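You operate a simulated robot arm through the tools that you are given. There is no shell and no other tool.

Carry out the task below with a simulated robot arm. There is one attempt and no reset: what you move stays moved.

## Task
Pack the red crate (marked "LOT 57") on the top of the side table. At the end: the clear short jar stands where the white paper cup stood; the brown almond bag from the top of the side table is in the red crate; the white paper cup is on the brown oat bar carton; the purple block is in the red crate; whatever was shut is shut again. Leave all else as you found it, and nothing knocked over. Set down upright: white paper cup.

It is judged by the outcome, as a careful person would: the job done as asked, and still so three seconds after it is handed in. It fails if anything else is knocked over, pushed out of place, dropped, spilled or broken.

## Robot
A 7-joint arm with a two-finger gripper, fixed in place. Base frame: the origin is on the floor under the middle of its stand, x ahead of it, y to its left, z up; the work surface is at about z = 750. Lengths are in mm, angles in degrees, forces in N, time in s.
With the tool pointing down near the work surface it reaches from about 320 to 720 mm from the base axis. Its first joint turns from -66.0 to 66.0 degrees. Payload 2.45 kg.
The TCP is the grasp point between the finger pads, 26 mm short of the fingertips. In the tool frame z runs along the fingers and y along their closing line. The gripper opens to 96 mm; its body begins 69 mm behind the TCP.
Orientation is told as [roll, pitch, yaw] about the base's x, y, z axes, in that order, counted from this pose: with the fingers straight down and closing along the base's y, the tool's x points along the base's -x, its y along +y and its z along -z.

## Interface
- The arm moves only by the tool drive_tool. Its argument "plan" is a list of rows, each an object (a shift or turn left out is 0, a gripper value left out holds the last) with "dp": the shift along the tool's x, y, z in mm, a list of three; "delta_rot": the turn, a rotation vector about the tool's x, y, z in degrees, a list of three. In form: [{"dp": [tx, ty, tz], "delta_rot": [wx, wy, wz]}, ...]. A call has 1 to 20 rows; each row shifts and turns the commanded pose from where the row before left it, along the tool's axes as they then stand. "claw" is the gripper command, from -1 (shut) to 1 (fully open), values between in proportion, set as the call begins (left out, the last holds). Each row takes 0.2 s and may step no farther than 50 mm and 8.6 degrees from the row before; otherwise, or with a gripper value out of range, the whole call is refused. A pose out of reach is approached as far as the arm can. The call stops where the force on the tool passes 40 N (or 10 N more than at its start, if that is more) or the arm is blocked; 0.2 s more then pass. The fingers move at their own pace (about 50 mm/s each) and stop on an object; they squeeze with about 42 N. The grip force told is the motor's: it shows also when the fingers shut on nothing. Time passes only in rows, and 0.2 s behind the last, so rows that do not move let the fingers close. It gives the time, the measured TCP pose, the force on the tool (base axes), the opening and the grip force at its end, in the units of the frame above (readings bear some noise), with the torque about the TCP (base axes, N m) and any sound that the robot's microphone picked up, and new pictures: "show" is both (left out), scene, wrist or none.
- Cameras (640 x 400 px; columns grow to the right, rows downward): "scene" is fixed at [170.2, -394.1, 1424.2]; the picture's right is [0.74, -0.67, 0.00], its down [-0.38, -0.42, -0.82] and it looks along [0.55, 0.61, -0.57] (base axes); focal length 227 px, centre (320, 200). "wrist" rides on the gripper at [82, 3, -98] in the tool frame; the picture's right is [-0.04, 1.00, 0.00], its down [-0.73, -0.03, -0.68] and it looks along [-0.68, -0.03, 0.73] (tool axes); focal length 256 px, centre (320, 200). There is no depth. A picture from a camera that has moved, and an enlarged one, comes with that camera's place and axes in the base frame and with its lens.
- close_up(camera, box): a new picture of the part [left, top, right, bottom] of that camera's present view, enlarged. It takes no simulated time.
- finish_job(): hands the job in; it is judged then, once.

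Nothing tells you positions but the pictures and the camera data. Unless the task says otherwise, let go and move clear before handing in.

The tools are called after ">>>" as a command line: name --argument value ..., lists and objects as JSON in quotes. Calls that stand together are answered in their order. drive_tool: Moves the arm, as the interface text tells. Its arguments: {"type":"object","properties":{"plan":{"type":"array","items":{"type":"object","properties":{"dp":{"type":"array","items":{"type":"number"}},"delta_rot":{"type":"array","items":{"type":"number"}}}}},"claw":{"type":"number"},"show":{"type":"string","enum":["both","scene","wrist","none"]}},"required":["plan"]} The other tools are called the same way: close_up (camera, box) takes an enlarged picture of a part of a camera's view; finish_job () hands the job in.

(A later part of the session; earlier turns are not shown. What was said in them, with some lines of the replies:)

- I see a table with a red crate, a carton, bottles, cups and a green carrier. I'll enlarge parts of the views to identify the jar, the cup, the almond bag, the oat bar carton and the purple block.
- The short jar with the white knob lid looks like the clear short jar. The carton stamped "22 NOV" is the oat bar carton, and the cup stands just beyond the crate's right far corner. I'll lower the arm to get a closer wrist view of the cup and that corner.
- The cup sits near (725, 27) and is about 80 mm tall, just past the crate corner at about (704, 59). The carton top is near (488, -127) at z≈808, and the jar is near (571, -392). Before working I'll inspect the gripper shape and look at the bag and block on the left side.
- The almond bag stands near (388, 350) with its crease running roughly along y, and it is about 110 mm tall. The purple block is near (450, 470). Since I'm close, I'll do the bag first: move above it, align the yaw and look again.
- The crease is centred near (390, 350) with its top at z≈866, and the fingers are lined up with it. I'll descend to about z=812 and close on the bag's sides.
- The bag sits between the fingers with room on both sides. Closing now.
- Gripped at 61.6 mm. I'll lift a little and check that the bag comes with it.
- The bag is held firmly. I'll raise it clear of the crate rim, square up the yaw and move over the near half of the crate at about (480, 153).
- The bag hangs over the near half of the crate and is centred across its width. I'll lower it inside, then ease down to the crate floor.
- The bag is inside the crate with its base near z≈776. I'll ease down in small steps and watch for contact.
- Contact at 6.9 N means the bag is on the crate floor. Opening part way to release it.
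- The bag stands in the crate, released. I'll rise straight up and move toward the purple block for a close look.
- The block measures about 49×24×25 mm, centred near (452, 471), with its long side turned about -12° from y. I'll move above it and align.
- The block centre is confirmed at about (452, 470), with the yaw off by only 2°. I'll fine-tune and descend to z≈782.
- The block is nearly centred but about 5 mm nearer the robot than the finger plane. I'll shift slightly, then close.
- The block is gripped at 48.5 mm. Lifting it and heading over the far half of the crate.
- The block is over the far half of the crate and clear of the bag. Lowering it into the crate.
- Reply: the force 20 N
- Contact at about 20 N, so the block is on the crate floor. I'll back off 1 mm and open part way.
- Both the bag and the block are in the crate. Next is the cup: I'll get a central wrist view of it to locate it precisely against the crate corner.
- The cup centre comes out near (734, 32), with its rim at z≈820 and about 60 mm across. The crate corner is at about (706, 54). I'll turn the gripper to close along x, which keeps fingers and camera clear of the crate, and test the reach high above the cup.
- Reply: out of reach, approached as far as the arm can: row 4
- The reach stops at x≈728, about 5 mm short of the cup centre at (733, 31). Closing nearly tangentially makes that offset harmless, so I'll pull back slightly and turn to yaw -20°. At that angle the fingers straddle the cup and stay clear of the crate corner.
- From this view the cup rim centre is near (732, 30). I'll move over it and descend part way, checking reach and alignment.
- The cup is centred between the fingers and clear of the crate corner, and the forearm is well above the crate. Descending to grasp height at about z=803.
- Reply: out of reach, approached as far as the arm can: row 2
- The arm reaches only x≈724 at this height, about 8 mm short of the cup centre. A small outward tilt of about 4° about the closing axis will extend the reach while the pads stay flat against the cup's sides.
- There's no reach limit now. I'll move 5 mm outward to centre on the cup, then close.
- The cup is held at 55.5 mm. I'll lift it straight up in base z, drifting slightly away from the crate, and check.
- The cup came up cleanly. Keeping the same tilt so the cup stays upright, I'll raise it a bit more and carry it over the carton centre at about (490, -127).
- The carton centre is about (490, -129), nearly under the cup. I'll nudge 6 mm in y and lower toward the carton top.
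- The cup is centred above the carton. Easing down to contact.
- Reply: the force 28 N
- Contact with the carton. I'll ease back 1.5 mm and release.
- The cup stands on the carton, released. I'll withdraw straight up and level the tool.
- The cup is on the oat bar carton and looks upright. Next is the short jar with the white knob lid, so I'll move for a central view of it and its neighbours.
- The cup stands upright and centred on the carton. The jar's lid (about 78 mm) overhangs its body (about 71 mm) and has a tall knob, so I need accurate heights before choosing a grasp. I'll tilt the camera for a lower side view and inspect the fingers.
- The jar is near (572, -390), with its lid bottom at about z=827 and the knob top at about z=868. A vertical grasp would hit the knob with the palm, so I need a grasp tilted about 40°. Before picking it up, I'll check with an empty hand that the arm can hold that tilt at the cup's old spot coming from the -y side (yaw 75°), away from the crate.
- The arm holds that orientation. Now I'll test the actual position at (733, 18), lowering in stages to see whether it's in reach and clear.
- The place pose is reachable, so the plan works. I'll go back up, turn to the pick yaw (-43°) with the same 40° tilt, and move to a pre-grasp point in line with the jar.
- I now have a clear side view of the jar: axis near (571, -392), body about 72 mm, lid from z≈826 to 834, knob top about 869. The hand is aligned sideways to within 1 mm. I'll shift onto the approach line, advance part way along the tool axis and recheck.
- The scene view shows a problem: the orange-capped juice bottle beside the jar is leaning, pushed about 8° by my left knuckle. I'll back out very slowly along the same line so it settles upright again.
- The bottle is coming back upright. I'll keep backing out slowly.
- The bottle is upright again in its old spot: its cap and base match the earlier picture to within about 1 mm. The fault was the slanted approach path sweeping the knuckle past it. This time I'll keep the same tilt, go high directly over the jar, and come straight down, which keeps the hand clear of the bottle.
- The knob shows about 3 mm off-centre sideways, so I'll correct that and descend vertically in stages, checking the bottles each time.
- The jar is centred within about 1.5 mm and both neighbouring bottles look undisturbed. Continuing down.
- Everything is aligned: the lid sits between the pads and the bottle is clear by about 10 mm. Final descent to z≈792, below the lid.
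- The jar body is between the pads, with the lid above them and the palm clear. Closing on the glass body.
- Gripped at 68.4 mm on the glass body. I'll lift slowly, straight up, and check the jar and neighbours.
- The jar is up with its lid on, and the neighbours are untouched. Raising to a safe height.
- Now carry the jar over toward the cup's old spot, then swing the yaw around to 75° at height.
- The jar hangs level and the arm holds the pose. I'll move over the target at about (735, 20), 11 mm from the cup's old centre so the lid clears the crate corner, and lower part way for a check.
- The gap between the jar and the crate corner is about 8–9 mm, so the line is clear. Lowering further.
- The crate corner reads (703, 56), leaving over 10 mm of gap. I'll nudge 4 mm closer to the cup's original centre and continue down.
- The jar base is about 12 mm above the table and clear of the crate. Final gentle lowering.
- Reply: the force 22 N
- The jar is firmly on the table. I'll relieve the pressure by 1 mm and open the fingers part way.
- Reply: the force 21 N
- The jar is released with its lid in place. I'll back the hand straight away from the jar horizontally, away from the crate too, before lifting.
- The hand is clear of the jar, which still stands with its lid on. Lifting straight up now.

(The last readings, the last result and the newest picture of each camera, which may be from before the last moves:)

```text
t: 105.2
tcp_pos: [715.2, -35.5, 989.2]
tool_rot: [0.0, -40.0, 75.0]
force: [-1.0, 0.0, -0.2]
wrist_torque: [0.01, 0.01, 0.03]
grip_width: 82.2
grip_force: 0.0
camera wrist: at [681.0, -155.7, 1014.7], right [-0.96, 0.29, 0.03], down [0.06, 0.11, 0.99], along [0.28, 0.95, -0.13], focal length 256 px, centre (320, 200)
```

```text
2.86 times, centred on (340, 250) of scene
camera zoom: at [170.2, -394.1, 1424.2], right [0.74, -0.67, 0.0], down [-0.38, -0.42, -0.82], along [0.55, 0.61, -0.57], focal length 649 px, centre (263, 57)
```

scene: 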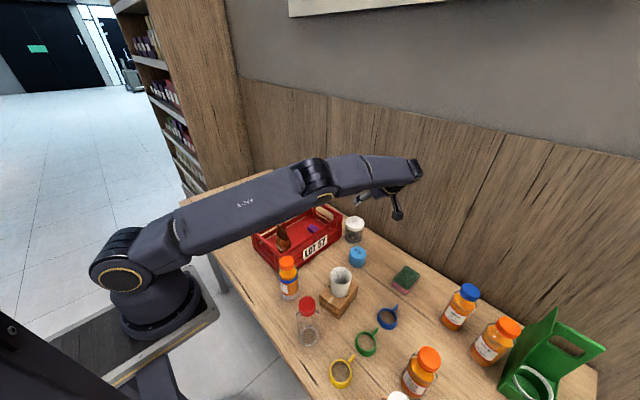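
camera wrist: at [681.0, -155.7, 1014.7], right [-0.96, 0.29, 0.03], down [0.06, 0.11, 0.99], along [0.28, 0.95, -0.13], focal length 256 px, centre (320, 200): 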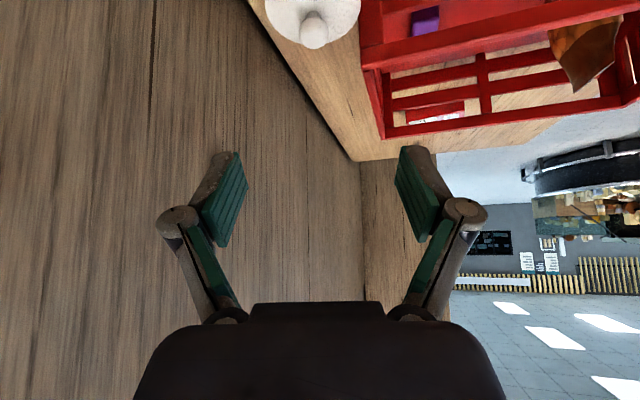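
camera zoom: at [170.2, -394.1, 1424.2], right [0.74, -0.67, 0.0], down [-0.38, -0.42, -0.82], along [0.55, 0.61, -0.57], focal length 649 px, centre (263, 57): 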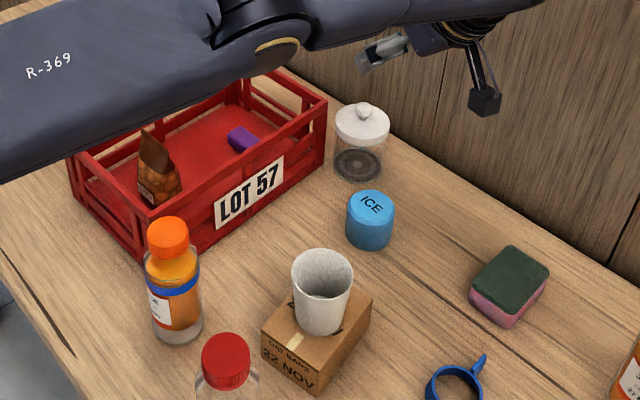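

The jar now stands where the cup was, lid on, beside the crate. I'll bring the arm back to a neutral pose high up and do a full check of the table.

>>> drive_tool --plan '[{"dp": [-25.7, 0, -30.6]}, {"dp": [-25.7, 0, -30.6]}, {"dp": [-25.7, 0, -30.6]}, {"delta_rot": [4.82, 0, 5.745]}, {"delta_rot": [4.82, 0, 5.745]}, {"delta_rot": [4.82, 0, 5.745]}, {"delta_rot": [4.82, 0, 5.745]}, {"delta_rot": [4.82, 0, 5.745]}, {"delta_rot": [4.82, 0, 5.745]}, {"delta_rot": [4.82, 0, 5.745]}, {"delta_rot": [4.82, 0, 5.745]}, {"delta_rot": [4.82, 0, 5.745]}, {"delta_rot": [4.82, 0, 5.745]}, {"dp": [0, 0, 0]}]' --claw 1 --show "none"

>>> drive_tool --plan '[{"delta_rot": [0, 8, 0]}, {"delta_rot": [0, 8, 0]}, {"delta_rot": [0, 8, 0]}, {"delta_rot": [0, 8, 0]}, {"delta_rot": [0, 8, 0]}, {"dp": [40, 11, -12]}, {"dp": [40, 11, -12]}, {"dp": [40, 11, -12]}, {"dp": [40, 11, -12]}, {"dp": [40, 11, -12]}, {"dp": [40, 11, -12]}, {"dp": [0, 0, 0]}]' --show "both"

>>> close_up --camera "scene" --box '[380, 260, 620, 400]'

>>> close_up --camera "scene" --box '[180, 160, 400, 300]'

>>> close_up --camera "scene" --box '[270, 240, 450, 400]'

```text
t: 108.2
tcp_pos: [719.5, -35.0, 1113.2]
tool_rot: [0.0, -40.0, -0.1]
force: [0.1, 0.4, -0.3]
wrist_torque: [-0.01, -0.03, -0.04]
grip_width: 95.9
grip_force: 0.0
```

```text
t: 110.8
tcp_pos: [461.5, 37.2, 1178.7]
tool_rot: [0.0, 0.1, 0.0]
force: [-0.3, -0.1, 0.0]
wrist_torque: [-0.01, 0.0, -0.01]
grip_width: 95.9
grip_force: 0.1
out of reach, approached as far as the arm can: row 5
camera wrist: at [381.1, 40.2, 1276.7], right [0.04, 1.0, 0.0], down [0.73, -0.03, 0.68], along [0.68, -0.03, -0.73], focal length 256 px, centre (320, 200)
```

scene: 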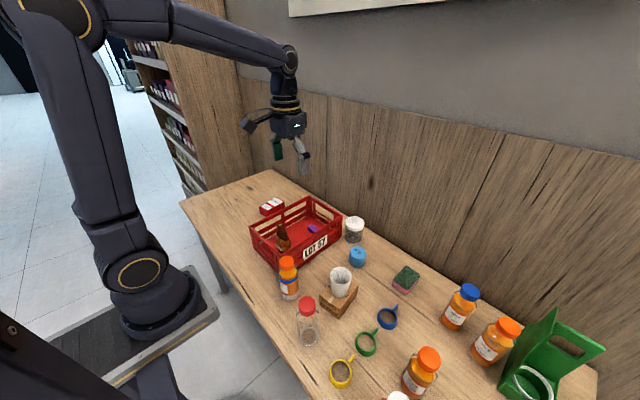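
wrist: 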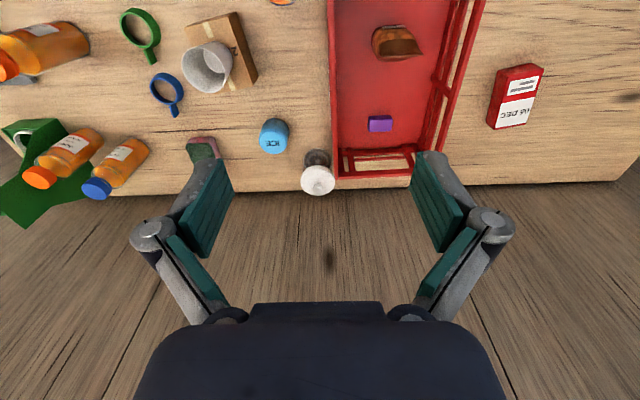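

```text
2.67 times, centred on (500, 330) of scene
camera zoom: at [170.2, -394.1, 1424.2], right [0.74, -0.67, 0.0], down [-0.38, -0.42, -0.82], along [0.55, 0.61, -0.57], focal length 605 px, centre (-160, -147)
```

zoom: 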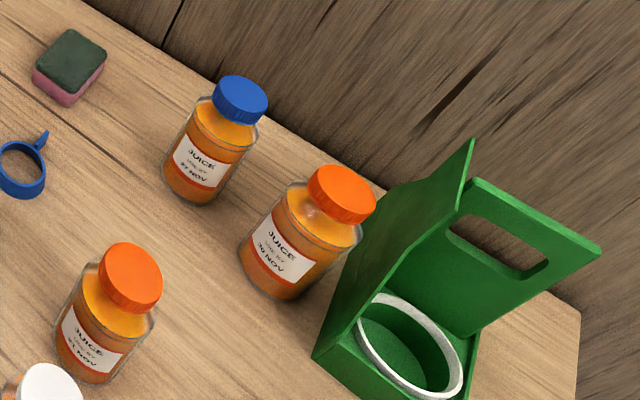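

```text
2.86 times, centred on (290, 230) of scene
camera zoom: at [170.2, -394.1, 1424.2], right [0.74, -0.67, 0.0], down [-0.38, -0.42, -0.82], along [0.55, 0.61, -0.57], focal length 649 px, centre (406, 114)
```

zoom: 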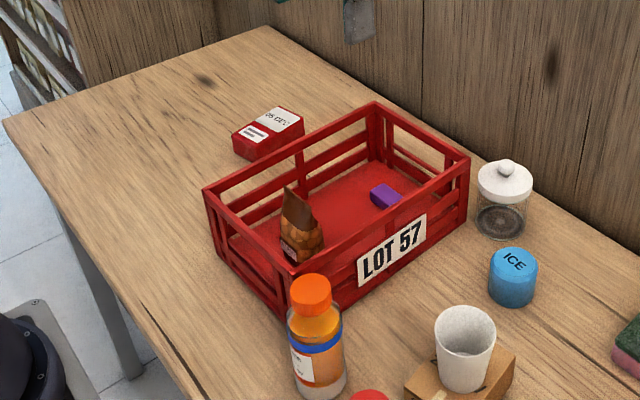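

```text
2.50 times, centred on (360, 320) of scene
camera zoom: at [170.2, -394.1, 1424.2], right [0.74, -0.67, 0.0], down [-0.38, -0.42, -0.82], along [0.55, 0.61, -0.57], focal length 568 px, centre (220, -100)
```

zoom: 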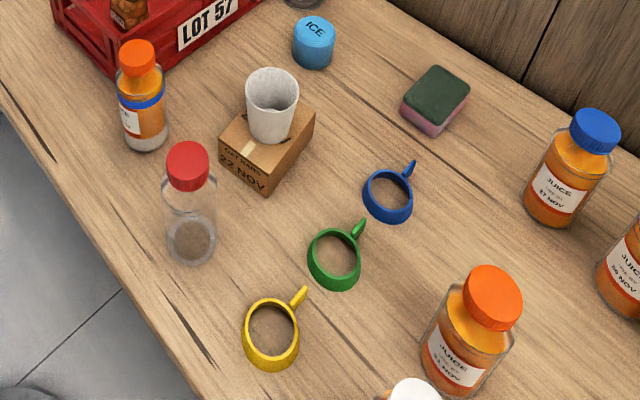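

Final check: the bag and block are in the red crate, the cup stands upright on the oat bar carton, and the lidded jar stands where the cup was. The bottles, mugs, ICE can, sponge, red box and crate all match their starting pictures, including the bottle I nudged, so I'm handing the job in.

>>> finish_job

```text
The job is handed in.
```

The job is handed in, and every item ended up where you asked. One thing went wrong on the way: I nudged a bottle.

- **Red crate:** the almond bag stands in the near half and the purple block lies in the far half.
- **White paper cup:** it stands upright, near the centre of the oat bar carton's top.
- **Clear short jar:** it stands where the cup was, about 10 mm off the cup's old centre so that its lid clears the crate corner. I took the jar with the white knob lid to be the one you meant. Its lid stayed on throughout.
- **Nudged bottle:** on my first approach to the jar, the gripper leaned the juice bottle beside it by about 8°. I backed out slowly and it settled upright. In the final pictures its cap and base are within a pixel or two of where they started.
- **Everything else:** nothing was opened. The other bottles, mugs, ICE can, sponge, red box and crate look as they did at the start.

The gripper is empty and well clear of the table.
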